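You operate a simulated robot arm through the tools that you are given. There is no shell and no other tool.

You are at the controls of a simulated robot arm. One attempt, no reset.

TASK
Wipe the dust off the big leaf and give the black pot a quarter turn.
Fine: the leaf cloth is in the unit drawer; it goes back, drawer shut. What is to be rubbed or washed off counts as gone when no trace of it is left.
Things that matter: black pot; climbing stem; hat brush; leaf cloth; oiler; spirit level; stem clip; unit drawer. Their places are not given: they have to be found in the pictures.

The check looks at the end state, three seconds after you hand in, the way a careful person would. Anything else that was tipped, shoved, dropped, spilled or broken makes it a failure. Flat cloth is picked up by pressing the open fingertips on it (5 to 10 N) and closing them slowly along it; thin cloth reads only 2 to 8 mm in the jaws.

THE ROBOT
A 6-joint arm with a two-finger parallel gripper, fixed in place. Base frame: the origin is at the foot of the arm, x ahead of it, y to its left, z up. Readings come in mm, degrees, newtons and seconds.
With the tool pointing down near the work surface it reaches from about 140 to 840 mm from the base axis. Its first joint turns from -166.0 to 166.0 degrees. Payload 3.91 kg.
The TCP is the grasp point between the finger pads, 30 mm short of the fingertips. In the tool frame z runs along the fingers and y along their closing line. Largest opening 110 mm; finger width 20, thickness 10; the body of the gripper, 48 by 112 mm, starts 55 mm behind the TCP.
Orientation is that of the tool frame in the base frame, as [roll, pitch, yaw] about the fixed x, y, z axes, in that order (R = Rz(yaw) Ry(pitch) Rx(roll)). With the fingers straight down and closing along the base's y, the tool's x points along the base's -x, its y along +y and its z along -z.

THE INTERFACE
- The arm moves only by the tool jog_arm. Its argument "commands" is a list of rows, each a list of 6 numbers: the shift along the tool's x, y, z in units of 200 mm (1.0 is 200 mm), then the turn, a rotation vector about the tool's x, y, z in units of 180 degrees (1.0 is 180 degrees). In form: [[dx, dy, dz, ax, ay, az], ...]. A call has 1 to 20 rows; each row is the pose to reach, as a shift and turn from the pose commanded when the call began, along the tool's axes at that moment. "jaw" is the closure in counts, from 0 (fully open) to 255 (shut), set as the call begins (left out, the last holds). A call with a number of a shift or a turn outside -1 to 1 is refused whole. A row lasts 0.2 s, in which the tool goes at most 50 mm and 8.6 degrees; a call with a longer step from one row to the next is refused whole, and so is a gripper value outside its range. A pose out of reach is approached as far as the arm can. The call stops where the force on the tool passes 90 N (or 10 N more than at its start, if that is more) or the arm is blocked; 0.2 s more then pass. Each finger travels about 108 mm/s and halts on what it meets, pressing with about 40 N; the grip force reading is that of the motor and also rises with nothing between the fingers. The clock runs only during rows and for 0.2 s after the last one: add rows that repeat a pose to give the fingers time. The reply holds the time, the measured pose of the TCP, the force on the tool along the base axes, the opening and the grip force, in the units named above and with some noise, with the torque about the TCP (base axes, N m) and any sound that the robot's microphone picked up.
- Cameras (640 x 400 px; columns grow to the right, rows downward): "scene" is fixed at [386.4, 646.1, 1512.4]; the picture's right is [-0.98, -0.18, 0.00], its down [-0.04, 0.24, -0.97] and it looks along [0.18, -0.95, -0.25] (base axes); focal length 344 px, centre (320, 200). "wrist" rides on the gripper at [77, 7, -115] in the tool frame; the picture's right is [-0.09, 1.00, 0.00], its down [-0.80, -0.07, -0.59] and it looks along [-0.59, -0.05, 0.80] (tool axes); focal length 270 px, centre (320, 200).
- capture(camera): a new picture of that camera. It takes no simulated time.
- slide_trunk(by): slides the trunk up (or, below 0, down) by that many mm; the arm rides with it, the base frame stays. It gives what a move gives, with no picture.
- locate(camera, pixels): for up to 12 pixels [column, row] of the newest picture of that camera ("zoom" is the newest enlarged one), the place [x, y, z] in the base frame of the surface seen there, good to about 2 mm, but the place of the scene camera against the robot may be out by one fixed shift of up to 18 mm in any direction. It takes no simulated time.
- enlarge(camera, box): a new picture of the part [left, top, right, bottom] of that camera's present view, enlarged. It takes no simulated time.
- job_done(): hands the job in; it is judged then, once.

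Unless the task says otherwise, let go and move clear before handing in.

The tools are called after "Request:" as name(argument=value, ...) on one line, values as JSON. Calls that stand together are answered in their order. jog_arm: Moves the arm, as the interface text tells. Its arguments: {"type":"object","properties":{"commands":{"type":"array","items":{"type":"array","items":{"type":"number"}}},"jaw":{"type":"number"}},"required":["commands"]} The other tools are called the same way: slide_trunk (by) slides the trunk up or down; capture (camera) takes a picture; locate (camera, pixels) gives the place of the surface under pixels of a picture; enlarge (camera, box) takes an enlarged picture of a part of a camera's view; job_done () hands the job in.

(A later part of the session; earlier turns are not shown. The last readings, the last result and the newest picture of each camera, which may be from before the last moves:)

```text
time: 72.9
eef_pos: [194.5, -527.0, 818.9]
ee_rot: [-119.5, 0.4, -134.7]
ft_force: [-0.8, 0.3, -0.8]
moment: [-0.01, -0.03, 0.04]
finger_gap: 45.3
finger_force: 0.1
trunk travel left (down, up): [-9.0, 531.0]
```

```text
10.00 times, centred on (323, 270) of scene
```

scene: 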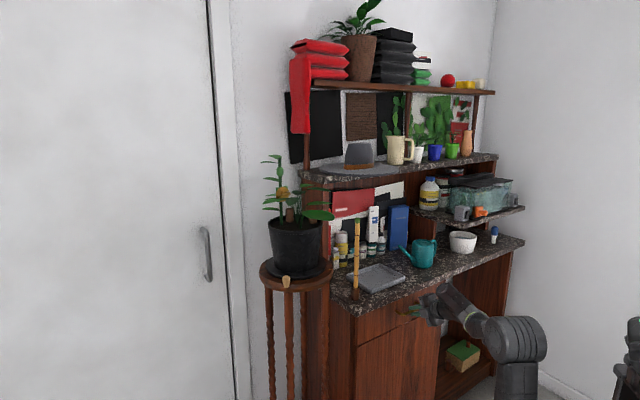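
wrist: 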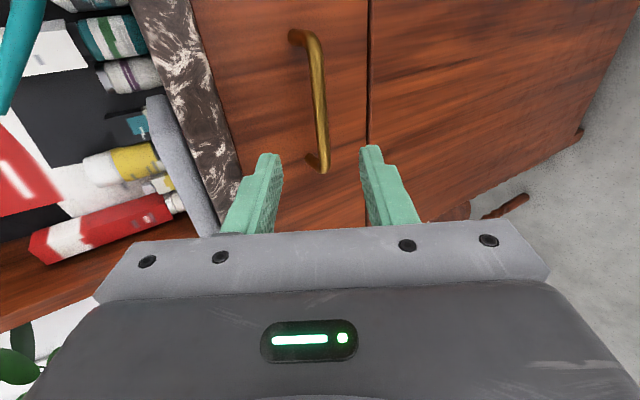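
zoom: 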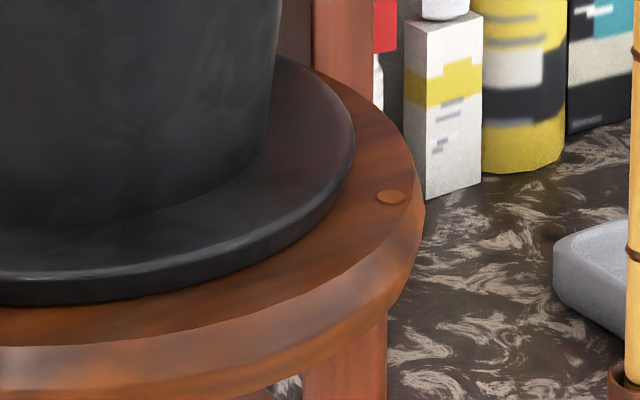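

No left dot can be confirmed from here. I'll measure the low small-leaf tip (px ≈(333,204)) and the hutch corner precisely, since they could meet during the turn.

Request:
enlarge(camera="scene", box=[310, 180, 345, 220])

```text
10.00 times, centred on (328, 200) of scene
```

zoom: 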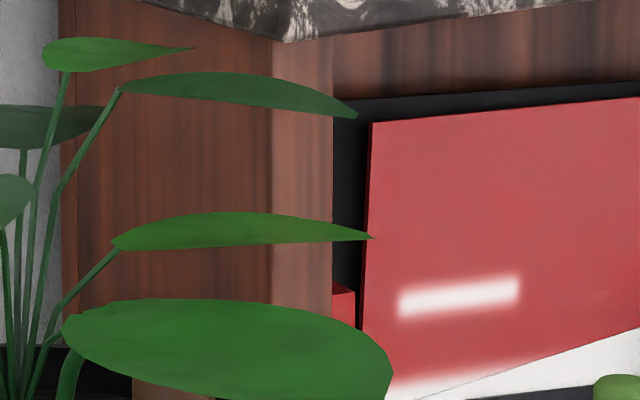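

Request:
locate(camera="zoom", pixels=[[368, 238], [350, 236], [320, 236], [270, 230], [265, 150], [268, 270], [280, 150], [300, 150], [325, 150], [230, 150], [100, 150], [345, 112]])

Request:
locate(camera="zoom", pixels=[[390, 370], [370, 340], [300, 310], [200, 303], [100, 310], [70, 330], [190, 48], [60, 60], [280, 50], [330, 60], [275, 300], [325, 300]])

```text
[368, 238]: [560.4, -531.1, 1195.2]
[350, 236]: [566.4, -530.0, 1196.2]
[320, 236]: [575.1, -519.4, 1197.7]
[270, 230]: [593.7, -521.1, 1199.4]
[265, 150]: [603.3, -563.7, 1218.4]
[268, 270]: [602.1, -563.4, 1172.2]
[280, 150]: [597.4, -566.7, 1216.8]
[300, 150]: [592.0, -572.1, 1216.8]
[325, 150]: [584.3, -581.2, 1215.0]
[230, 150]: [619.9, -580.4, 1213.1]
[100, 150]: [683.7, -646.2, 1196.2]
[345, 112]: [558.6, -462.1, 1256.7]
```

```text
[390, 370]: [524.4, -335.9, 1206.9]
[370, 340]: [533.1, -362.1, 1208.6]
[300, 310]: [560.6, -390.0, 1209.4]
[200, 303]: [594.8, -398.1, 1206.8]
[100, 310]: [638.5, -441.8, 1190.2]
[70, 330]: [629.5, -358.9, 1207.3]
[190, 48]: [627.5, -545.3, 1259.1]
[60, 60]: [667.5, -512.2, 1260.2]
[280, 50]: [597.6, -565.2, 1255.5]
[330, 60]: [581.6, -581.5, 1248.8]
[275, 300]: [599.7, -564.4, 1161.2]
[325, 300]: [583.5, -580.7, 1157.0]
```

The panel corner is at scene (601.5,-562.5) and the leaf tip at (560,-531). I need the pot axis precisely; I'll sample points along the saucer and rim edges for a circle fit.

Request:
enlarge(camera="scene", box=[255, 205, 340, 295])

```text
4.44 times, centred on (298, 250) of scene
```

zoom: 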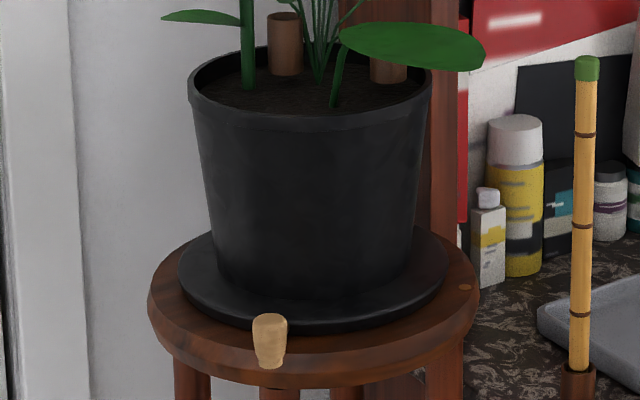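

Request:
locate(camera="zoom", pixels=[[200, 117], [230, 124], [260, 128], [300, 130], [340, 128], [380, 122], [410, 112], [425, 102], [220, 200], [300, 215], [390, 200], [260, 250]])

Request:
locate(camera="zoom", pixels=[[185, 280], [200, 298], [220, 310], [300, 327], [340, 325], [380, 315], [420, 298], [440, 278], [170, 330], [230, 360], [340, 360], [450, 320]])

```text
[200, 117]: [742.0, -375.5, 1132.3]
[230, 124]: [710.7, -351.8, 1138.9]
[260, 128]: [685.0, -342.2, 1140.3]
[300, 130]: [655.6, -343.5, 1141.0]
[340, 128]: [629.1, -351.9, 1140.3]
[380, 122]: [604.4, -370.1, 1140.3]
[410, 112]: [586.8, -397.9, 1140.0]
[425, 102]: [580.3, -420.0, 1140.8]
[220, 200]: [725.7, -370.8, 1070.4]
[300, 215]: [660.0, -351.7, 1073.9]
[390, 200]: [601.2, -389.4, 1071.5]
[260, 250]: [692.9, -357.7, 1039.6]
```

```text
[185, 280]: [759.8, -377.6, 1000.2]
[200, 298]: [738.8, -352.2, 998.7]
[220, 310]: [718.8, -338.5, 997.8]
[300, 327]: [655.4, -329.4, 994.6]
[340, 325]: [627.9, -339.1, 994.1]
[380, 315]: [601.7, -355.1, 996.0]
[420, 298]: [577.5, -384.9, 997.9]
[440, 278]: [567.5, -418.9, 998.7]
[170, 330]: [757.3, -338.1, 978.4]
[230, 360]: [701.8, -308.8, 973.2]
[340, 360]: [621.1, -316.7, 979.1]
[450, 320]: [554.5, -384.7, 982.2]
```

The pot axis fits to scene (670.5,-432.5), i.e. about (679,-430) in robot coordinates; turning CCW would bring the big leaf right against the hutch panel at 90°, while CW is free. I'll raise the trunk and go look at the stand's left side for another index dot.

Request:
slide_trunk(by=300)

Request:
jog_arm(commands=[[-0.053, 0.011, -0.058, -0.042, 0, 0], [-0.106, 0.022, -0.117, -0.084, 0, 0], [-0.159, 0.034, -0.175, -0.126, 0, 0], [-0.212, 0.045, -0.233, -0.168, 0, 0], [-0.266, 0.056, -0.291, -0.21, 0, 0], [-0.319, 0.067, -0.35, -0.252, 0, 0], [-0.372, 0.079, -0.408, -0.294, 0, 0], [-0.425, 0.09, -0.466, -0.336, 0, 0]], jaw=255)

```text
time: 75.9
eef_pos: [194.4, -527.1, 1120.8]
ee_rot: [-119.3, 0.3, -134.7]
ft_force: [0.3, -0.1, -0.2]
moment: [-0.01, -0.01, -0.01]
finger_gap: 45.2
finger_force: 0.1
trunk travel left (down, up): [-309.0, 231.0]
```

```text
time: 77.7
eef_pos: [190.7, -402.9, 1150.0]
ee_rot: [179.9, 0.3, -134.6]
ft_force: [-0.1, 0.4, 0.1]
moment: [-0.06, 0.02, 0.01]
finger_gap: 0.0
finger_force: 37.4
trunk travel left (down, up): [-309.0, 231.0]
```

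The tool is pointing down at (191,-403,1150). Now rotating toward yaw ≈105° while moving away from the cabinet.

Request:
jog_arm(commands=[[-0.061, 0, 0, 0, 0, 0.0446], [-0.123, 0, 0, 0, 0, 0.0892], [-0.184, 0, 0, 0, 0, 0.1338], [-0.245, 0, 0, 0, 0, 0.1784], [-0.307, 0, 0, 0, 0, 0.223], [-0.368, 0, 0, 0, 0, 0.2676], [-0.429, 0, 0, 0, 0, 0.3122], [-0.491, 0, 0, 0, 0, 0.3568], [-0.552, 0, 0, 0, 0, 0.4014], [-0.613, 0, 0, 0, 0, 0.446], [-0.675, 0, 0, 0, 0, 0.4906], [-0.736, 0, 0, 0, 0, 0.5352], [-0.797, 0, 0, 0, 0, 0.5798], [-0.859, 0, 0, 0, 0, 0.6244], [-0.92, 0, 0, 0, 0, 0.669]])

```text
time: 80.9
eef_pos: [320.1, -272.2, 1151.4]
ee_rot: [179.7, -0.1, 104.8]
ft_force: [-0.4, -0.5, 0.2]
moment: [0.02, 0.02, -0.01]
finger_gap: 0.2
finger_force: 38.1
trunk travel left (down, up): [-309.0, 231.0]
```

Request:
jog_arm(commands=[[0.1, 0.2, 0, 0, 0, 0], [0.2, 0.4, 0, 0, 0, 0], [0.3, 0.6, 0, 0, 0, 0], [0.4, 0.8, 0, 0, 0, 0], [0.42, 0.985, 0, 0, 0, 0]])

Request:
jog_arm(commands=[[0, 0.2, 0, 0, 0, 0], [-0.03, 0.4, 0, 0, 0, 0], [-0.06, 0.6, 0, 0, 0, 0], [-0.1, 0.8, 0, 0, 0, 0]])

Request:
capture(camera="wrist")

```text
time: 82.1
eef_pos: [490.9, -140.5, 1152.8]
ee_rot: [179.7, -0.1, 104.9]
ft_force: [0.3, -0.2, -0.2]
moment: [-0.03, 0.0, 0.0]
finger_gap: 0.0
finger_force: 38.0
trunk travel left (down, up): [-309.0, 231.0]
```

```text
time: 83.1
eef_pos: [648.3, -119.6, 1152.0]
ee_rot: [179.7, 0.0, 104.9]
ft_force: [0.2, 0.1, 0.0]
moment: [-0.02, 0.01, -0.01]
finger_gap: 0.0
finger_force: 37.6
trunk travel left (down, up): [-309.0, 231.0]
```

```text
taken
```

wrist: 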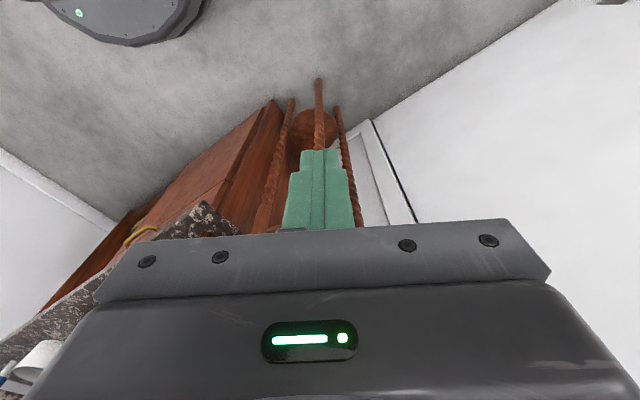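

Request:
jog_arm(commands=[[-0.096, 0.049, 0.062, 0, -0.042, 0], [-0.192, 0.098, 0.124, 0, -0.084, 0], [-0.287, 0.147, 0.186, 0, -0.127, 0], [-0.383, 0.196, 0.248, 0, -0.169, 0], [-0.479, 0.245, 0.31, 0, -0.211, 0]])

Request:
capture(camera="wrist")

Request:
enlarge(camera="wrist", box=[220, 90, 460, 240])

```text
time: 84.3
eef_pos: [720.2, -201.0, 1090.4]
ee_rot: [179.7, 38.0, 104.7]
ft_force: [-0.2, 0.5, -0.3]
moment: [-0.03, 0.01, 0.04]
finger_gap: 0.1
finger_force: 37.8
trunk travel left (down, up): [-309.0, 231.0]
```

```text
taken
```

wrist: 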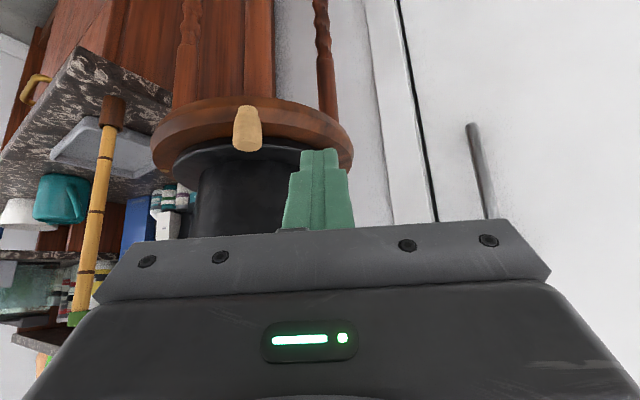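

```text
2.67 times, centred on (340, 165) of wrist
```

zoom: 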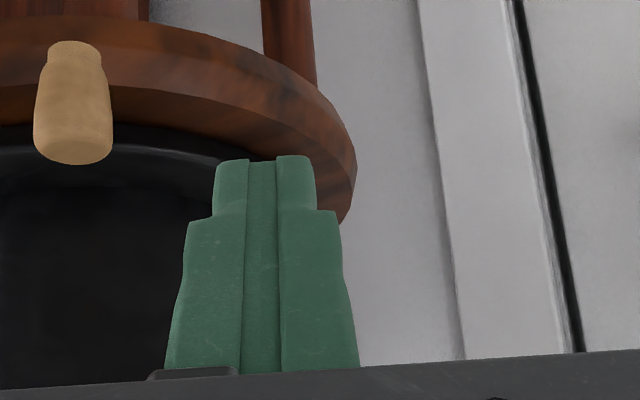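

The fingers block the view of the stand's left side. I'll open the jaws and raise 60 mm.

Request:
jog_arm(commands=[[-0.09, 0.1, -0.1, 0, 0, 0], [-0.18, 0.2, -0.236, 0, 0, 0], [-0.18, 0.2, -0.236, 0, 0, 0]], jaw=0)

Request:
capture(camera="wrist")

Request:
enlarge(camera="wrist", box=[140, 60, 400, 240])

```text
time: 85.1
eef_pos: [758.1, -188.3, 1149.2]
ee_rot: [179.6, 38.0, 104.7]
ft_force: [0.8, 0.1, -0.5]
moment: [0.01, -0.01, -0.01]
finger_gap: 110.1
finger_force: 0.1
trunk travel left (down, up): [-309.0, 231.0]
```

```text
taken
```

wrist: 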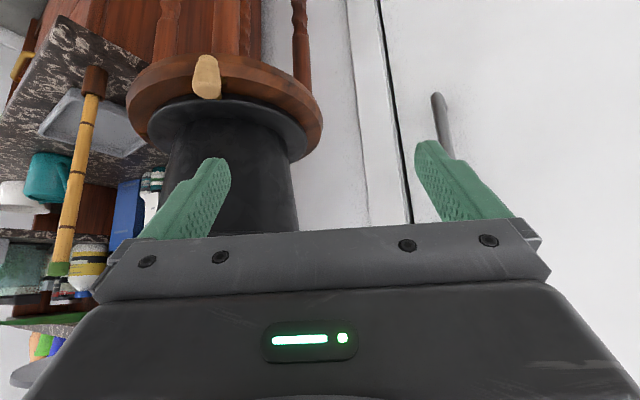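

```text
2.22 times, centred on (270, 150) of wrist
```

zoom: 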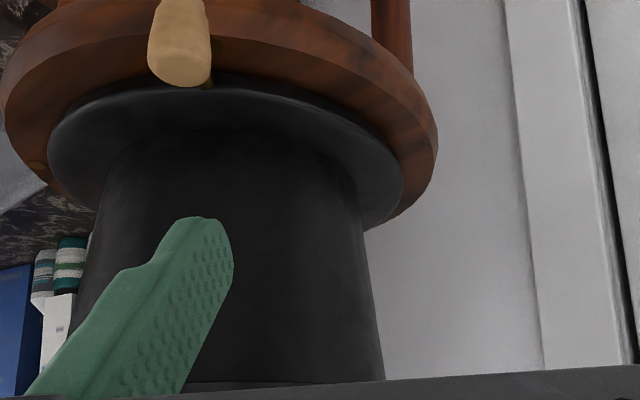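

From here I see brass dots only at the front (beside the knob) and on the right (zoom (40,168)); none at the left position, so the marked quarter turn is counter-clockwise to the right dot. I'll compare the stem's picture with the initial one to see whether it turned along with the pot.

Request:
enlarge(camera="scene", box=[265, 150, 325, 220])

Request:
enlarge(camera="scene", box=[275, 180, 315, 205])

Request:
enlarge(camera="wrist", box=[180, 40, 260, 110])

```text
5.71 times, centred on (295, 185) of scene
```

zoom: 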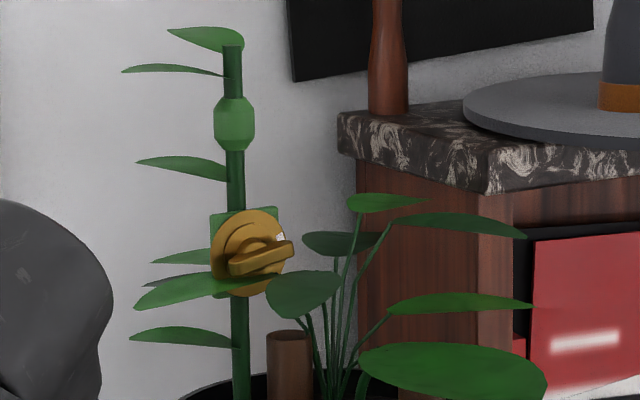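

```text
16.00 times, centred on (295, 192) of scene
```

zoom: 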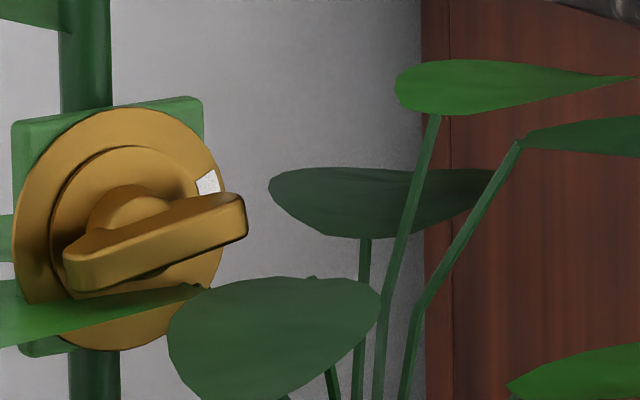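

```text
5.71 times, centred on (220, 75) of wrist
```

zoom: 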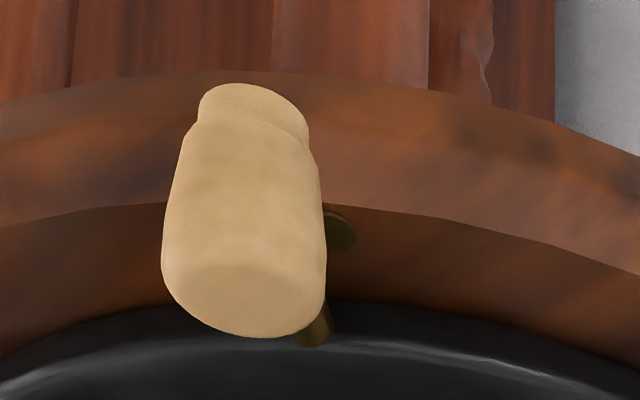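

The small plant and stem rotated together with the pot by a few degrees, so the stem is part of the pot assembly. Now I measure the knob, the two dots and the saucer edge precisely in the wrist view.

Request:
locate(camera="zoom", pixels=[[245, 280], [240, 200], [185, 260], [310, 260], [250, 100], [345, 235], [312, 335], [240, 330], [200, 130], [300, 130], [470, 240], [100, 220]])

Request:
locate(camera="wrist", pixels=[[144, 136], [207, 88], [155, 140], [250, 104], [290, 130], [305, 150], [180, 110], [285, 90], [320, 120], [230, 130], [260, 130], [280, 160]])

```text
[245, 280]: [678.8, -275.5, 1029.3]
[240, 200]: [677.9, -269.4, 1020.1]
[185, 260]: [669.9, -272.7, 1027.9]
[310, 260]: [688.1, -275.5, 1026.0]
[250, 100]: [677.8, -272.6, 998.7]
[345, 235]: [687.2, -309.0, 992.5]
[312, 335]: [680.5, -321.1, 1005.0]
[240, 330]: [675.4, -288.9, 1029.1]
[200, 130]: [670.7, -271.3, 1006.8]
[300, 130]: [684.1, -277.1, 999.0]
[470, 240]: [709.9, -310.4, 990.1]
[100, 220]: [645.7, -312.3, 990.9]
```

```text
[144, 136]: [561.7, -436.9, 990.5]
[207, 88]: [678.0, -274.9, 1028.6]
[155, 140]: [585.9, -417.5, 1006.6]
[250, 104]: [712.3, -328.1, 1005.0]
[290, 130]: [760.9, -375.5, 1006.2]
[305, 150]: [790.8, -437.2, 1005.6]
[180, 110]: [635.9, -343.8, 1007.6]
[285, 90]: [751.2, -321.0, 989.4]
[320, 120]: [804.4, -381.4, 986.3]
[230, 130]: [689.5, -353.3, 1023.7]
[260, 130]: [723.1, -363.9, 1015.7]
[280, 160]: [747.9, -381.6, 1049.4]
```

Request:
enlarge(camera="wrist", box=[120, 85, 320, 175])

```text
3.20 times, centred on (220, 130) of wrist
```

zoom: 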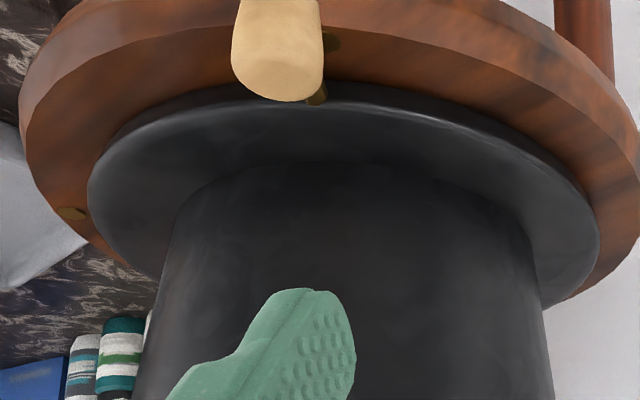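

Request:
locate(camera="zoom", pixels=[[73, 213], [95, 170], [150, 118], [220, 100], [380, 103], [460, 125], [530, 165], [590, 220], [333, 40], [316, 95], [105, 210], [70, 213]])

```text
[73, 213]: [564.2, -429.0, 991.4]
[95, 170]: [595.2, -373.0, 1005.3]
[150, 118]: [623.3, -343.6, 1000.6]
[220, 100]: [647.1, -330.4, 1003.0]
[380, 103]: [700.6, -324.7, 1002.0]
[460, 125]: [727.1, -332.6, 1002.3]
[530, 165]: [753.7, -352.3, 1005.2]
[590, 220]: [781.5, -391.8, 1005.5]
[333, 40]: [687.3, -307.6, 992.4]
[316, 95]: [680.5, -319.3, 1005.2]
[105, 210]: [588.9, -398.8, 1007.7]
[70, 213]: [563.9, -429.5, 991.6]
```

The axis is at C≈(683.8,-427.2) from a good saucer fit (r≈104); dots sit at 90° and 180°, the knob (678.5,-279, z 995–1029) is at ≈92°. I'll grip the knob with a near-horizontal tool from the robot side; first I retreat and reorient.

Request:
jog_arm(commands=[[0.042, -0.057, -0.033, -0.0225, -0.0336, -0.0115], [0.085, -0.114, -0.066, -0.045, -0.0672, -0.023], [0.127, -0.171, -0.099, -0.0676, -0.1008, -0.0344], [0.17, -0.228, -0.133, -0.0901, -0.1344, -0.0459], [0.212, -0.285, -0.166, -0.1126, -0.1679, -0.0574], [0.254, -0.342, -0.199, -0.1352, -0.2015, -0.0689], [0.297, -0.399, -0.232, -0.1577, -0.2351, -0.0803], [0.339, -0.456, -0.265, -0.1802, -0.2687, -0.0918]], jaw=116)

Request:
capture(camera="wrist")

Request:
capture(camera="scene")

```text
time: 86.9
eef_pos: [647.3, -128.7, 1150.6]
ee_rot: [168.9, 88.2, 129.3]
ft_force: [-0.1, 0.7, -0.6]
moment: [0.01, 0.01, 0.02]
finger_gap: 60.2
finger_force: 0.0
trunk travel left (down, up): [-309.0, 231.0]
```

```text
taken
```

wrist: 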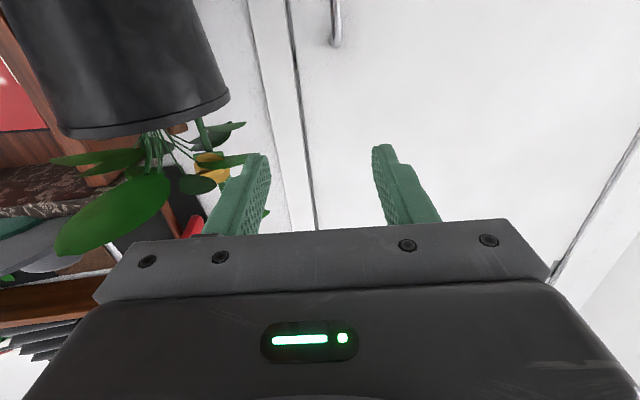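

```text
taken
```

scene: 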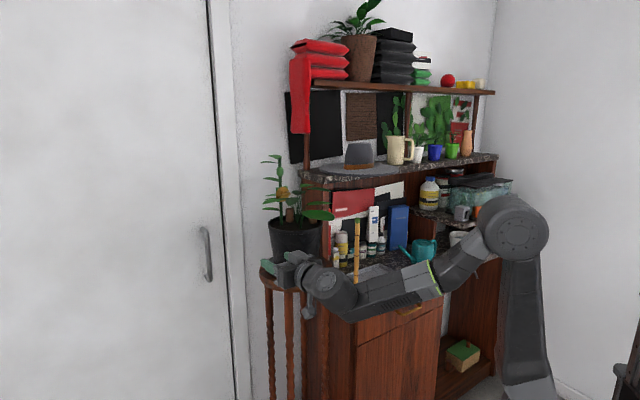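

Heading is now about −40° with the tool horizontal. I'll lower to knob height and go to the pre-grasp 80 mm behind the knob.

Request:
jog_arm(commands=[[0.22, 0, 0, 0, 0, 0], [0.44, 0, 0, 0, 0, 0], [0.651, 0, 0, 0, 0, 0], [0.651, -0.2, 0.05, 0, 0, 0], [0.651, -0.4, 0.1, 0, 0, 0], [0.651, -0.48, 0.145, 0, 0, 0], [0.651, -0.48, 0.145, 0, 0, 0]])

Request:
capture(camera="wrist")

Request:
enlarge(camera="scene", box=[240, 180, 380, 320])

```text
time: 88.5
eef_pos: [606.7, -217.7, 1019.4]
ee_rot: [170.3, 88.1, 130.5]
ft_force: [-0.9, 0.4, -0.5]
moment: [-0.01, -0.01, -0.02]
finger_gap: 59.9
finger_force: 0.1
trunk travel left (down, up): [-309.0, 231.0]
```

```text
taken
```

wrist: 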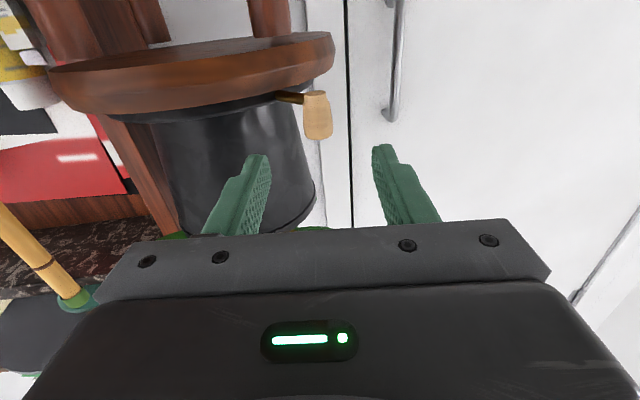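

```text
2.86 times, centred on (310, 250) of scene
```

zoom: 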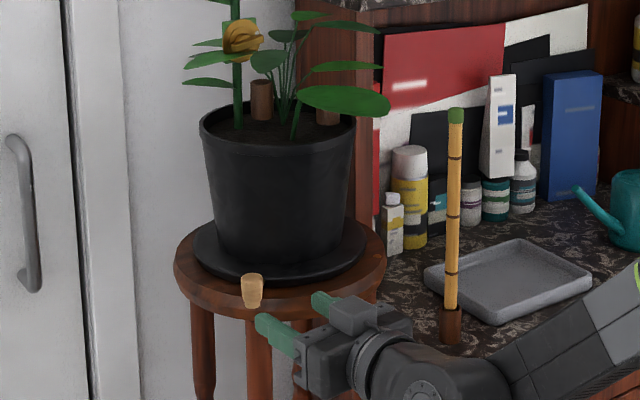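

The knob (317,115) lies between the open fingers' lines. I'll measure it from here.

Request:
enlarge(camera="wrist", box=[260, 70, 380, 160])

Request:
locate(camera="wrist", pixels=[[317, 100], [306, 115], [330, 115], [318, 120], [308, 133], [332, 133], [318, 137], [290, 97], [282, 96]])

```text
4.44 times, centred on (320, 115) of wrist
```

zoom: 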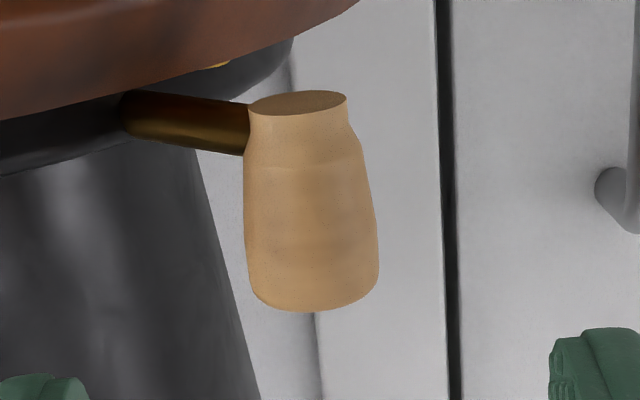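

```text
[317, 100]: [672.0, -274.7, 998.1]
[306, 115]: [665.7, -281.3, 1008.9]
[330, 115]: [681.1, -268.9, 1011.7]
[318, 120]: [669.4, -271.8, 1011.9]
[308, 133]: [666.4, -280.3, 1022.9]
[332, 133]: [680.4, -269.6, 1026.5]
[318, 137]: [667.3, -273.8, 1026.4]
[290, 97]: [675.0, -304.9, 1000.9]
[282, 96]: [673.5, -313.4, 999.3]
```

The knob centre is about (677,-278), wide part at z 1012–1028. Advancing 78 mm so it sits between the pads.

Request:
jog_arm(commands=[[-0.003, -0.007, 0.12, 0, 0, 0], [-0.006, -0.007, 0.24, 0, 0, 0], [-0.01, -0.007, 0.34, 0, 0, 0], [-0.013, -0.007, 0.39, 0, 0, 0], [-0.013, -0.007, 0.39, 0, 0, 0]])

Request:
capture(camera="wrist")

Request:
enlarge(camera="scene", box=[250, 230, 340, 310])

```text
time: 89.7
eef_pos: [666.6, -268.3, 1019.9]
ee_rot: [171.0, 88.1, 131.1]
ft_force: [0.4, 0.8, -0.6]
moment: [-0.01, 0.01, 0.0]
finger_gap: 59.9
finger_force: 0.0
trunk travel left (down, up): [-309.0, 231.0]
```

```text
taken
```

wrist: 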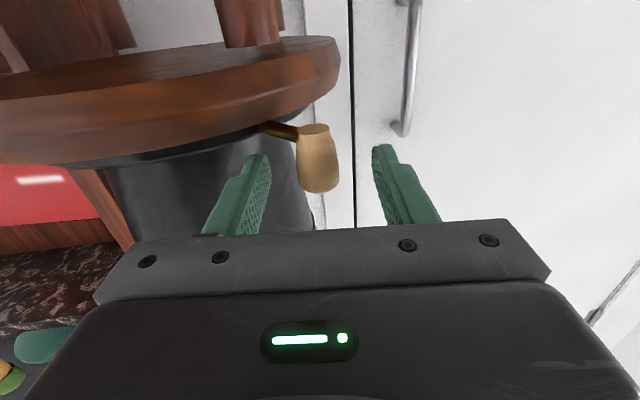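

```text
5.00 times, centred on (295, 270) of scene
```

zoom: 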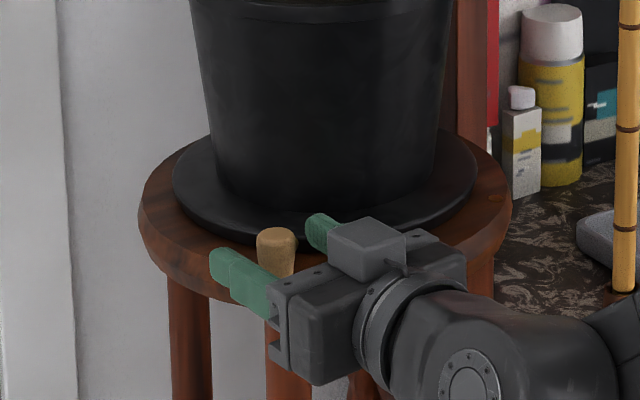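

The fingers straddle the knob, above the rod. Closing gently on it.

Request:
jog_arm(commands=[[0, 0, 0, 0, 0, 0], [0, 0, 0, 0, 0, 0], [0, 0, 0, 0, 0, 0]], jaw=255)

Request:
capture(camera="wrist")

```text
time: 90.5
eef_pos: [665.5, -269.8, 1019.5]
ee_rot: [171.5, 88.1, 131.7]
ft_force: [0.7, -3.6, 0.9]
moment: [-0.54, 0.49, -0.03]
finger_gap: 23.7
finger_force: 45.1
trunk travel left (down, up): [-309.0, 231.0]
```

```text
taken
```

wrist: 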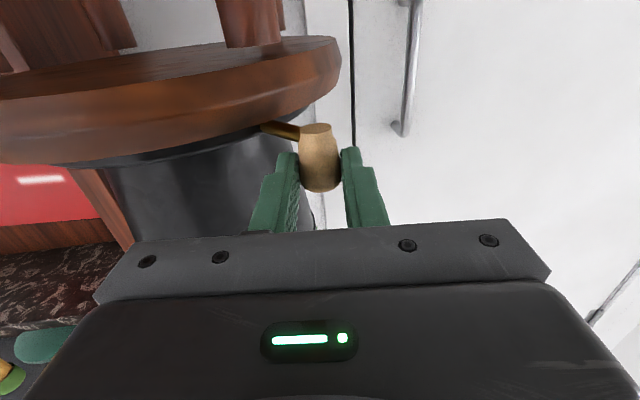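

The knob is gripped (23.7 mm). I'll try a small 8° counter-clockwise arc first and watch the forces.

Request:
jog_arm(commands=[[0, -0.019, -0.018, 0, 0, 0], [0.001, -0.038, -0.036, 0, 0, 0], [0.001, -0.057, -0.054, 0, 0, 0], [0.002, -0.076, -0.071, 0, 0, 0]])

Request:
enlarge(camera="scene", box=[240, 150, 350, 310])

```text
time: 91.5
eef_pos: [645.0, -271.2, 1018.0]
ee_rot: [171.8, 88.1, 132.1]
ft_force: [2.7, 4.2, 4.3]
moment: [-0.31, 0.43, 0.4]
finger_gap: 23.8
finger_force: 45.3
trunk travel left (down, up): [-309.0, 231.0]
```

```text
2.50 times, centred on (295, 230) of scene
```

zoom: 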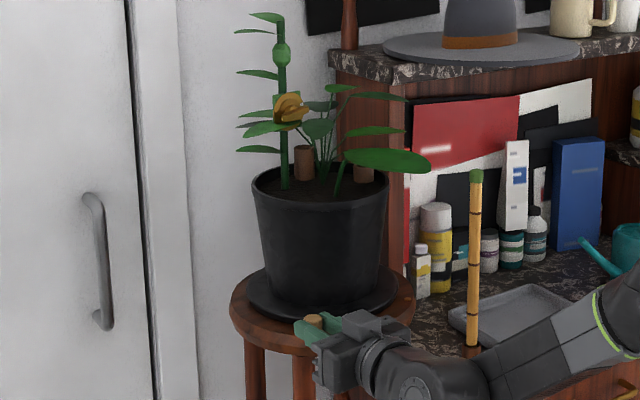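

The pot turned with only ~5 N. I'll check close-up that the stem and leaves follow without strain.

Request:
enlarge(camera="scene", box=[265, 150, 325, 220])

Request:
enlarge(camera="scene", box=[310, 180, 345, 220])

```text
5.71 times, centred on (295, 185) of scene
```

zoom: 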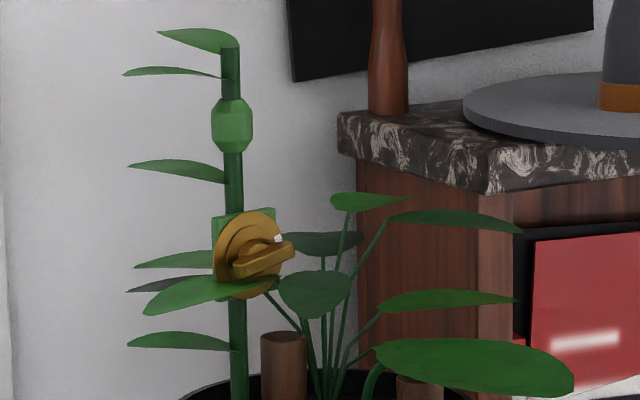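

```text
10.00 times, centred on (328, 200) of scene
```

zoom: 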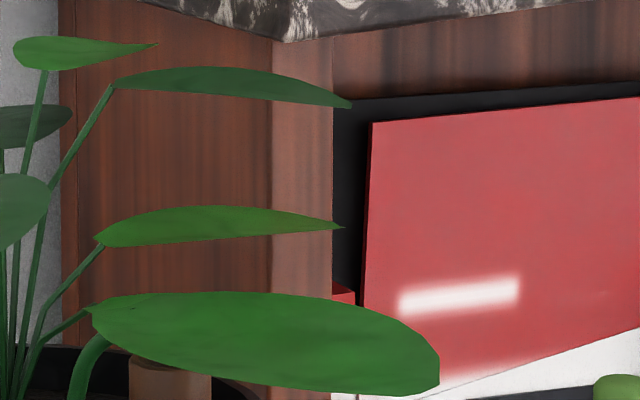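

Request:
locate(camera="zoom", pixels=[[338, 228], [320, 226], [348, 104], [152, 46], [437, 365], [430, 345], [380, 310], [268, 230]])

```text
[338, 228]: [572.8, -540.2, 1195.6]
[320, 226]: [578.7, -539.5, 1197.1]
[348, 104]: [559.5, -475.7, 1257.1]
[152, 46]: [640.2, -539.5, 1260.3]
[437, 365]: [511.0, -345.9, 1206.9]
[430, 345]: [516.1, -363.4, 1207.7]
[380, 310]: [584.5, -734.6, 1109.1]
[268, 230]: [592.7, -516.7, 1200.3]
```

The low leaf tip is at r≈145 mm, just inside the hutch corner radius (147 mm at 242°). I'll continue 8° and watch force and pictures.

Request:
jog_arm(commands=[[0, -0.02, -0.015, 0, 0, 0], [0.001, -0.041, -0.029, 0, 0, 0], [0.001, -0.061, -0.044, 0, 0, 0], [0.001, -0.082, -0.058, 0, 0, 0]])

Request:
enlarge(camera="scene", box=[310, 180, 345, 220])

```text
time: 92.5
eef_pos: [624.8, -275.3, 1018.7]
ee_rot: [173.2, 88.2, 133.5]
ft_force: [1.8, 8.0, 3.7]
moment: [-0.76, -0.01, 0.56]
finger_gap: 23.5
finger_force: 45.3
trunk travel left (down, up): [-309.0, 231.0]
```

```text
10.00 times, centred on (328, 200) of scene
```

zoom: 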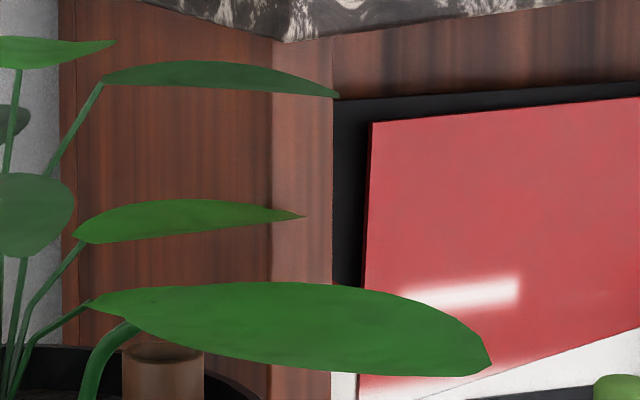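

Still smooth (≈8 N, slightly radial). I'll continue another 8° with the radius corrected to 151 mm; the small tip now reaches the hutch corner.

Request:
jog_arm(commands=[[0, -0.023, -0.014, 0, 0, 0], [0, -0.046, -0.028, 0, 0, 0], [0.001, -0.068, -0.042, 0, 0, 0], [0.001, -0.091, -0.056, 0, 0, 0]])

Request:
enlarge(camera="scene", box=[310, 180, 345, 220])

```text
time: 93.5
eef_pos: [606.2, -283.3, 1019.4]
ee_rot: [173.9, 88.0, 133.6]
ft_force: [1.0, 8.0, -3.8]
moment: [-0.47, 0.3, 0.65]
finger_gap: 23.4
finger_force: 44.7
trunk travel left (down, up): [-309.0, 231.0]
```

```text
10.00 times, centred on (328, 200) of scene
```

zoom: 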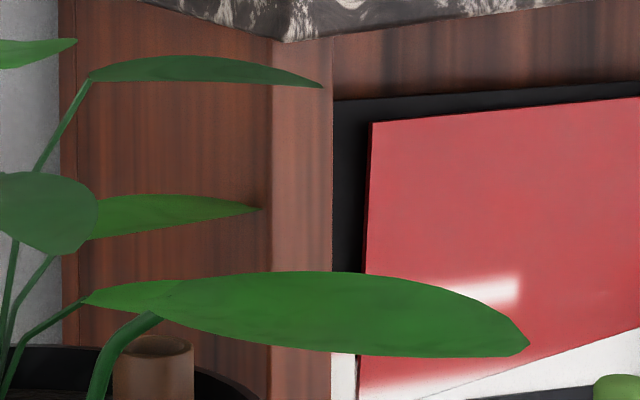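

The tip has passed the hutch corner with no added force. Next 10° of the arc.

Request:
jog_arm(commands=[[0, -0.025, -0.011, 0, 0, 0], [0, -0.049, -0.021, 0, 0, 0], [0.001, -0.074, -0.031, 0, 0, 0], [0.001, -0.099, -0.04, 0, 0, 0], [0.001, -0.123, -0.049, 0, 0, 0]])

Request:
enlarge(camera="scene", box=[240, 150, 350, 310])

```text
time: 94.7
eef_pos: [596.9, -284.4, 1018.9]
ee_rot: [169.6, 87.7, 128.8]
ft_force: [19.2, -38.3, -9.9]
moment: [-0.58, 0.65, -0.25]
finger_gap: 23.6
finger_force: 45.0
out of reach, approached as far as the arm can: row 1, 2, 3, 4, 5
trunk travel left (down, up): [-309.0, 231.0]
```

```text
2.50 times, centred on (295, 230) of scene
```

zoom: 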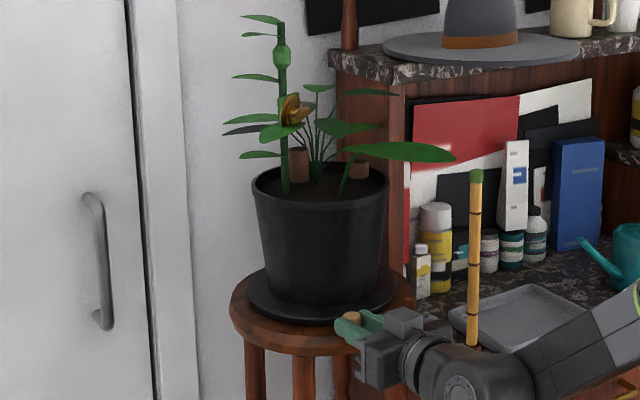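

The arm reports "out of reach" here (wrist sits too low relative to the shoulder), with forces of ~40 N building. I'll open the jaws, back off, and change the trunk height before regrasping.

Request:
jog_arm(commands=[[0, 0, 0, 0, 0, 0], [0, 0, 0, 0, 0, 0], [0, 0, 0, 0, 0, 0]], jaw=116)

Request:
enlarge(camera="scene", box=[250, 230, 340, 310])

Request:
capture(camera="wrist")

```text
time: 95.5
eef_pos: [594.7, -279.3, 1022.1]
ee_rot: [172.5, 88.0, 132.0]
ft_force: [0.2, 0.0, 0.1]
moment: [0.04, 0.04, 0.03]
finger_gap: 60.2
finger_force: 0.1
trunk travel left (down, up): [-309.0, 231.0]
```

```text
5.00 times, centred on (295, 270) of scene
```

zoom: 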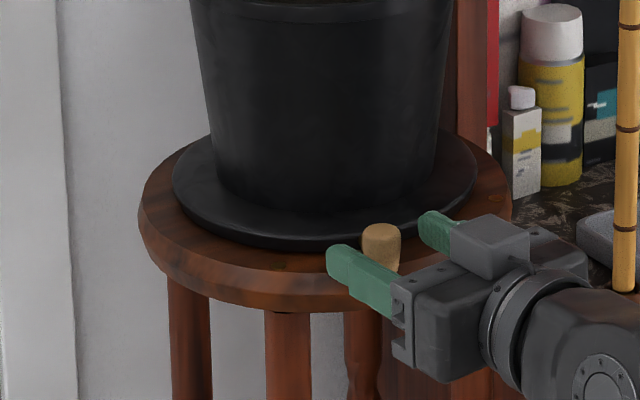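

```text
taken
```

wrist: 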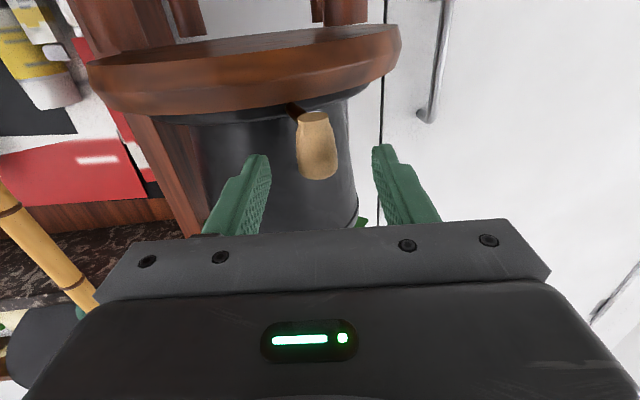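

The knob is free between the open fingers. I'll lift straight up 60 mm, then back off 100 mm.

Request:
jog_arm(commands=[[-0.1, 0, 0, 0, 0, 0], [-0.2, 0, 0, 0, 0, 0], [-0.3, 0, 0, 0, 0, 0], [-0.3, 0, -0.15, 0, 0, 0], [-0.3, 0, -0.3, 0, 0, 0], [-0.3, 0, -0.5, 0, 0, 0]])

Request:
capture(camera="scene")

```text
time: 96.9
eef_pos: [517.8, -215.9, 1085.6]
ee_rot: [169.9, 88.1, 130.1]
ft_force: [1.0, -0.2, -1.4]
moment: [-0.03, 0.03, 0.03]
finger_gap: 60.1
finger_force: 0.0
trunk travel left (down, up): [-309.0, 231.0]
```

```text
taken
```

scene: 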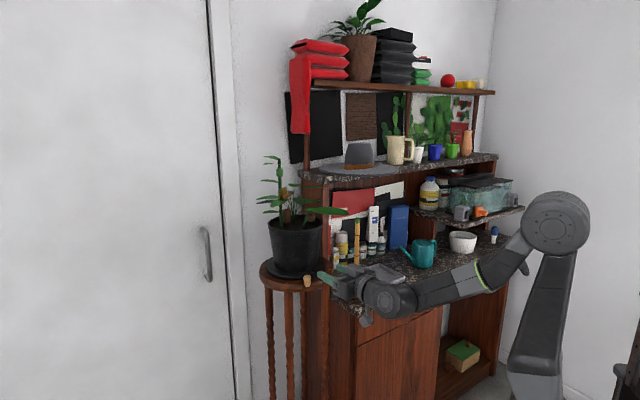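

The forearm slopes steeply down to the wrist here; lowering the trunk will level it. Trunk down 150 mm, then I raise the arm back to knob height.

Request:
slide_trunk(by=-150)

Request:
jog_arm(commands=[[-0.1, 0, 0, 0, 0, 0], [-0.2, 0, 0, 0, 0, 0], [-0.3, 0, 0, 0, 0, 0], [-0.4, 0, 0, 0, 0, 0], [-0.425, 0, 0, 0, 0, 0], [-0.425, 0, 0, 0, 0, 0]])

Request:
capture(camera="wrist")

```text
time: 98.7
eef_pos: [518.8, -216.1, 935.9]
ee_rot: [170.8, 88.1, 131.0]
ft_force: [-0.1, -0.2, -0.5]
moment: [-0.01, -0.01, -0.01]
finger_gap: 60.2
finger_force: 0.1
trunk travel left (down, up): [-159.0, 381.0]
```

```text
time: 100.1
eef_pos: [521.4, -218.2, 1019.7]
ee_rot: [170.7, 88.1, 130.8]
ft_force: [-1.1, 0.5, -0.1]
moment: [0.02, -0.01, -0.02]
finger_gap: 60.2
finger_force: 0.1
trunk travel left (down, up): [-159.0, 381.0]
```

```text
taken
```

wrist: 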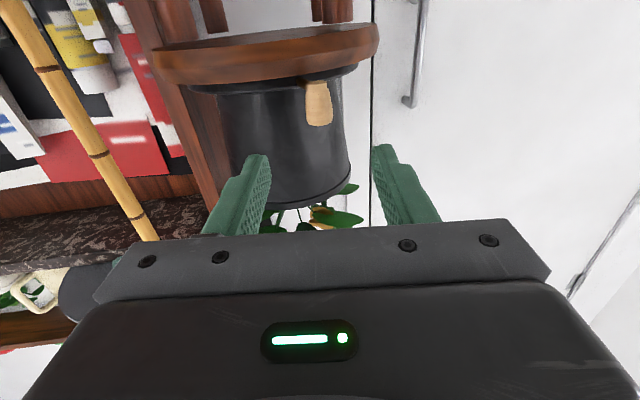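

Request:
enlarge(camera="wrist", box=[270, 60, 370, 140])

Request:
locate(camera="wrist", pixels=[[319, 105], [309, 108], [330, 108], [319, 120], [318, 88], [310, 118], [331, 118]])

```text
5.00 times, centred on (320, 100) of wrist
```

zoom: 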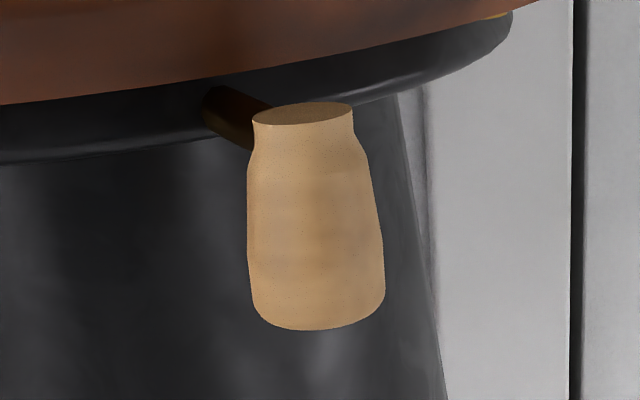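

```text
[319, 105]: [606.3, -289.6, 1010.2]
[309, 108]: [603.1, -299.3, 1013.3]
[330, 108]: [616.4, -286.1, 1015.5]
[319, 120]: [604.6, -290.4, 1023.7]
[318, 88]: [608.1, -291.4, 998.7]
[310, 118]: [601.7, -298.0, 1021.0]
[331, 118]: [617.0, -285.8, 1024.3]
```

The knob is now at about (613.5,-296.5), lever angle ≈118°. Advancing 108 mm to regrasp.

Request:
jog_arm(commands=[[-0.003, -0.007, 0.15, 0, 0, 0], [-0.008, -0.007, 0.3, 0, 0, 0], [-0.012, -0.007, 0.43, 0, 0, 0], [-0.015, -0.007, 0.51, 0, 0, 0], [-0.015, -0.007, 0.54, 0, 0, 0], [-0.015, -0.007, 0.54, 0, 0, 0]])

Request:
capture(camera="wrist")

```text
time: 101.5
eef_pos: [602.8, -288.9, 1019.7]
ee_rot: [171.1, 88.1, 131.2]
ft_force: [0.7, 0.0, -0.6]
moment: [-0.02, -0.04, 0.0]
finger_gap: 60.1
finger_force: 0.1
trunk travel left (down, up): [-159.0, 381.0]
```

```text
taken
```

wrist: 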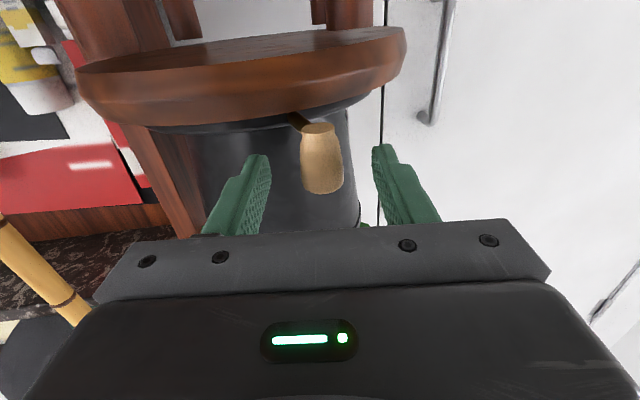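

Request:
jog_arm(commands=[[0, 0, 0, 0, 0, 0], [0, 0, 0, 0, 0, 0], [0, 0, 0, 0, 0, 0]], jaw=255)

```text
time: 102.3
eef_pos: [602.5, -288.3, 1020.8]
ee_rot: [172.5, 88.1, 132.7]
ft_force: [-1.0, 1.6, -0.4]
moment: [-0.43, 0.45, 0.13]
finger_gap: 23.9
finger_force: 45.2
trunk travel left (down, up): [-159.0, 381.0]
```

Regrasped at α≈118.6°. Turning a further 11°.

Request:
jog_arm(commands=[[0, -0.023, -0.009, 0, 0, 0], [0, -0.046, -0.017, 0, 0, 0], [0, -0.07, -0.025, 0, 0, 0], [0, -0.093, -0.033, 0, 0, 0], [0, -0.117, -0.039, 0, 0, 0], [0, -0.141, -0.044, 0, 0, 0]])

Request:
enlarge(camera="scene", box=[240, 150, 380, 310])

```text
time: 103.7
eef_pos: [577.8, -303.7, 1020.8]
ee_rot: [170.9, 88.0, 131.1]
ft_force: [-4.2, 7.6, -2.2]
moment: [-0.75, -0.03, 0.12]
finger_gap: 23.5
finger_force: 45.0
trunk travel left (down, up): [-159.0, 381.0]
```

```text
2.50 times, centred on (310, 230) of scene
```

zoom: 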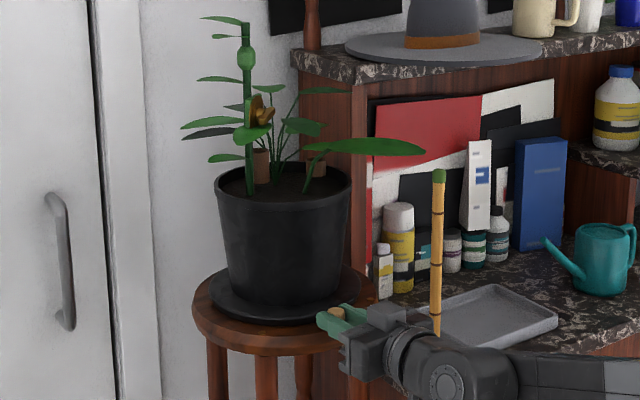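

Running smoothly at 130°. Continuing to 142°.

Request:
jog_arm(commands=[[0, -0.026, -0.006, 0, 0, 0], [0, -0.052, -0.011, 0, 0, 0], [0, -0.078, -0.015, 0, 0, 0], [0, -0.104, -0.017, 0, 0, 0], [0, -0.13, -0.018, 0, 0, 0], [0, -0.156, -0.019, 0, 0, 0]])

Request:
enlarge(camera="scene", box=[240, 150, 380, 310])

```text
time: 105.1
eef_pos: [569.8, -312.3, 1022.7]
ee_rot: [166.4, 88.5, 125.6]
ft_force: [24.3, -26.8, 22.7]
moment: [-0.87, 0.03, 0.1]
finger_gap: 22.3
finger_force: 45.4
out of reach, approached as far as the arm can: row 3, 4, 5, 6
trunk travel left (down, up): [-159.0, 381.0]
```

```text
2.50 times, centred on (310, 230) of scene
```

zoom: 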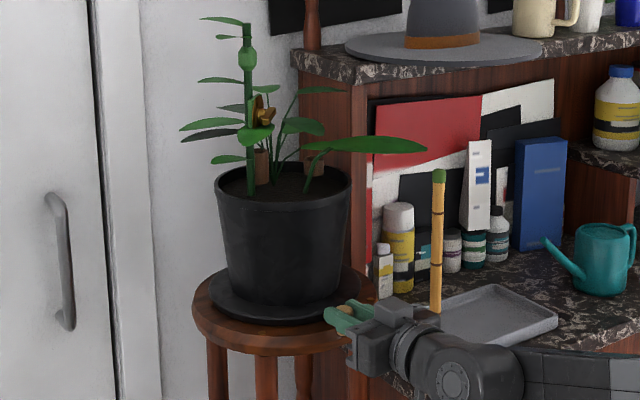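

The same limit appears again with the tool horizontal (wrist nearly in line with the forearm). I'll release, lift, back off, and then regrasp with the tool tilted about 58° instead.

Request:
jog_arm(commands=[[0, 0, 0, 0, 0, 0], [0, 0, 0, 0, 0, 0], [0, 0, 0, 0, 0, 0]], jaw=116)

Request:
jog_arm(commands=[[-0.1, 0, 0, 0, 0, 0], [-0.2, 0, 0, 0, 0, 0], [-0.3, 0, 0, 0, 0, 0], [-0.3, 0, -0.15, 0, 0, 0], [-0.3, 0, -0.3, 0, 0, 0], [-0.3, 0, -0.5, 0, 0, 0]])

Request:
capture(camera="scene")

Request:
capture(camera="wrist")

```text
time: 105.9
eef_pos: [567.8, -309.7, 1017.8]
ee_rot: [172.6, 87.9, 132.0]
ft_force: [0.2, 0.6, -0.2]
moment: [0.01, 0.02, 0.01]
finger_gap: 59.7
finger_force: 0.1
trunk travel left (down, up): [-159.0, 381.0]
```

```text
time: 107.3
eef_pos: [493.8, -246.0, 1082.0]
ee_rot: [169.9, 87.9, 129.9]
ft_force: [0.8, -0.5, -0.5]
moment: [-0.02, -0.02, -0.03]
finger_gap: 59.9
finger_force: 0.2
trunk travel left (down, up): [-159.0, 381.0]
```

```text
taken
```

scene: 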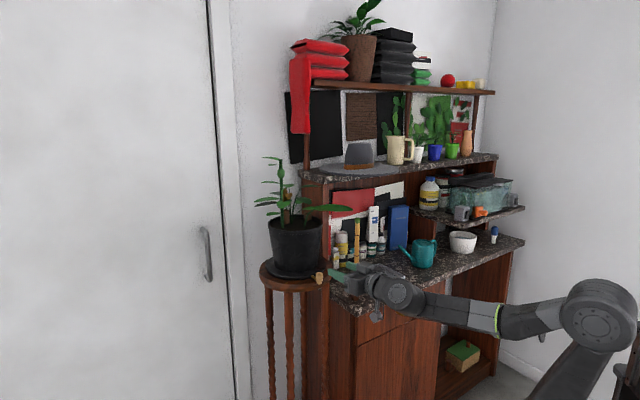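

```text
taken
```

wrist: 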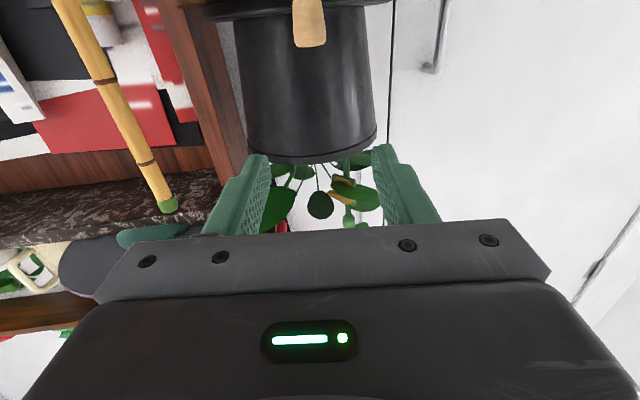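

Reorienting to 58° tilt, heading −50°, at a pre-grasp about 95 mm from the knob.

Request:
jog_arm(commands=[[0, 0, 0, 0.0134, 0.0415, 0.0041], [0, 0, 0, 0.0269, 0.083, 0.0083], [0.02, 0.03, 0.09, 0.0403, 0.1244, 0.0124], [0.049, 0.06, 0.175, 0.0537, 0.1659, 0.0165], [0.049, 0.06, 0.175, 0.0537, 0.1659, 0.0165]])

Request:
capture(camera="wrist")

```text
time: 108.5
eef_pos: [526.1, -257.3, 1071.3]
ee_rot: [179.3, 58.0, 129.8]
ft_force: [0.3, 0.7, 0.2]
moment: [-0.03, 0.03, 0.0]
finger_gap: 60.0
finger_force: 0.0
out of reach, approached as far as the arm can: row 1
trunk travel left (down, up): [-159.0, 381.0]
```

```text
taken
```

wrist: 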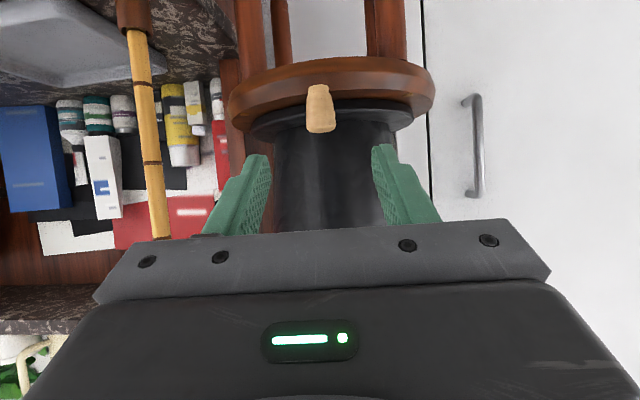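

The knob is at wrist (320,108), centred between the fingers. Measuring it.

Request:
enlarge(camera="wrist", box=[270, 70, 370, 150])

Request:
locate(camera="wrist", pixels=[[320, 105], [310, 115], [333, 115], [320, 118], [320, 127], [312, 127], [332, 127], [320, 131], [318, 90]])

```text
5.00 times, centred on (320, 110) of wrist
```

zoom: 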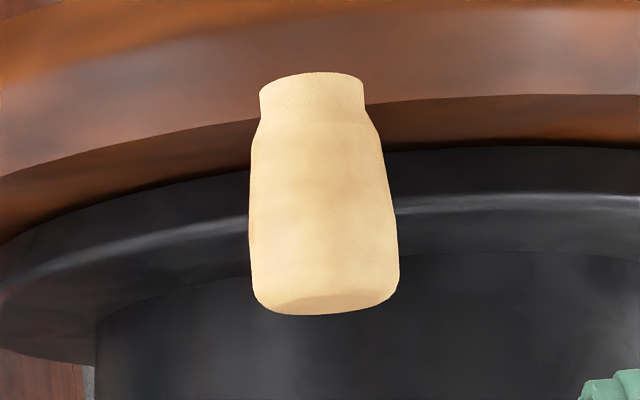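

```text
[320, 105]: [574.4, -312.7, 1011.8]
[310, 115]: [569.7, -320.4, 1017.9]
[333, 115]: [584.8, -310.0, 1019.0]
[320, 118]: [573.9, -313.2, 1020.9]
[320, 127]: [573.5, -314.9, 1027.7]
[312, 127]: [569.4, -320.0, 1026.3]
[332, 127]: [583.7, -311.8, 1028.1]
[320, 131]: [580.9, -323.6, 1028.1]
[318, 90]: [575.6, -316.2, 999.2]
```

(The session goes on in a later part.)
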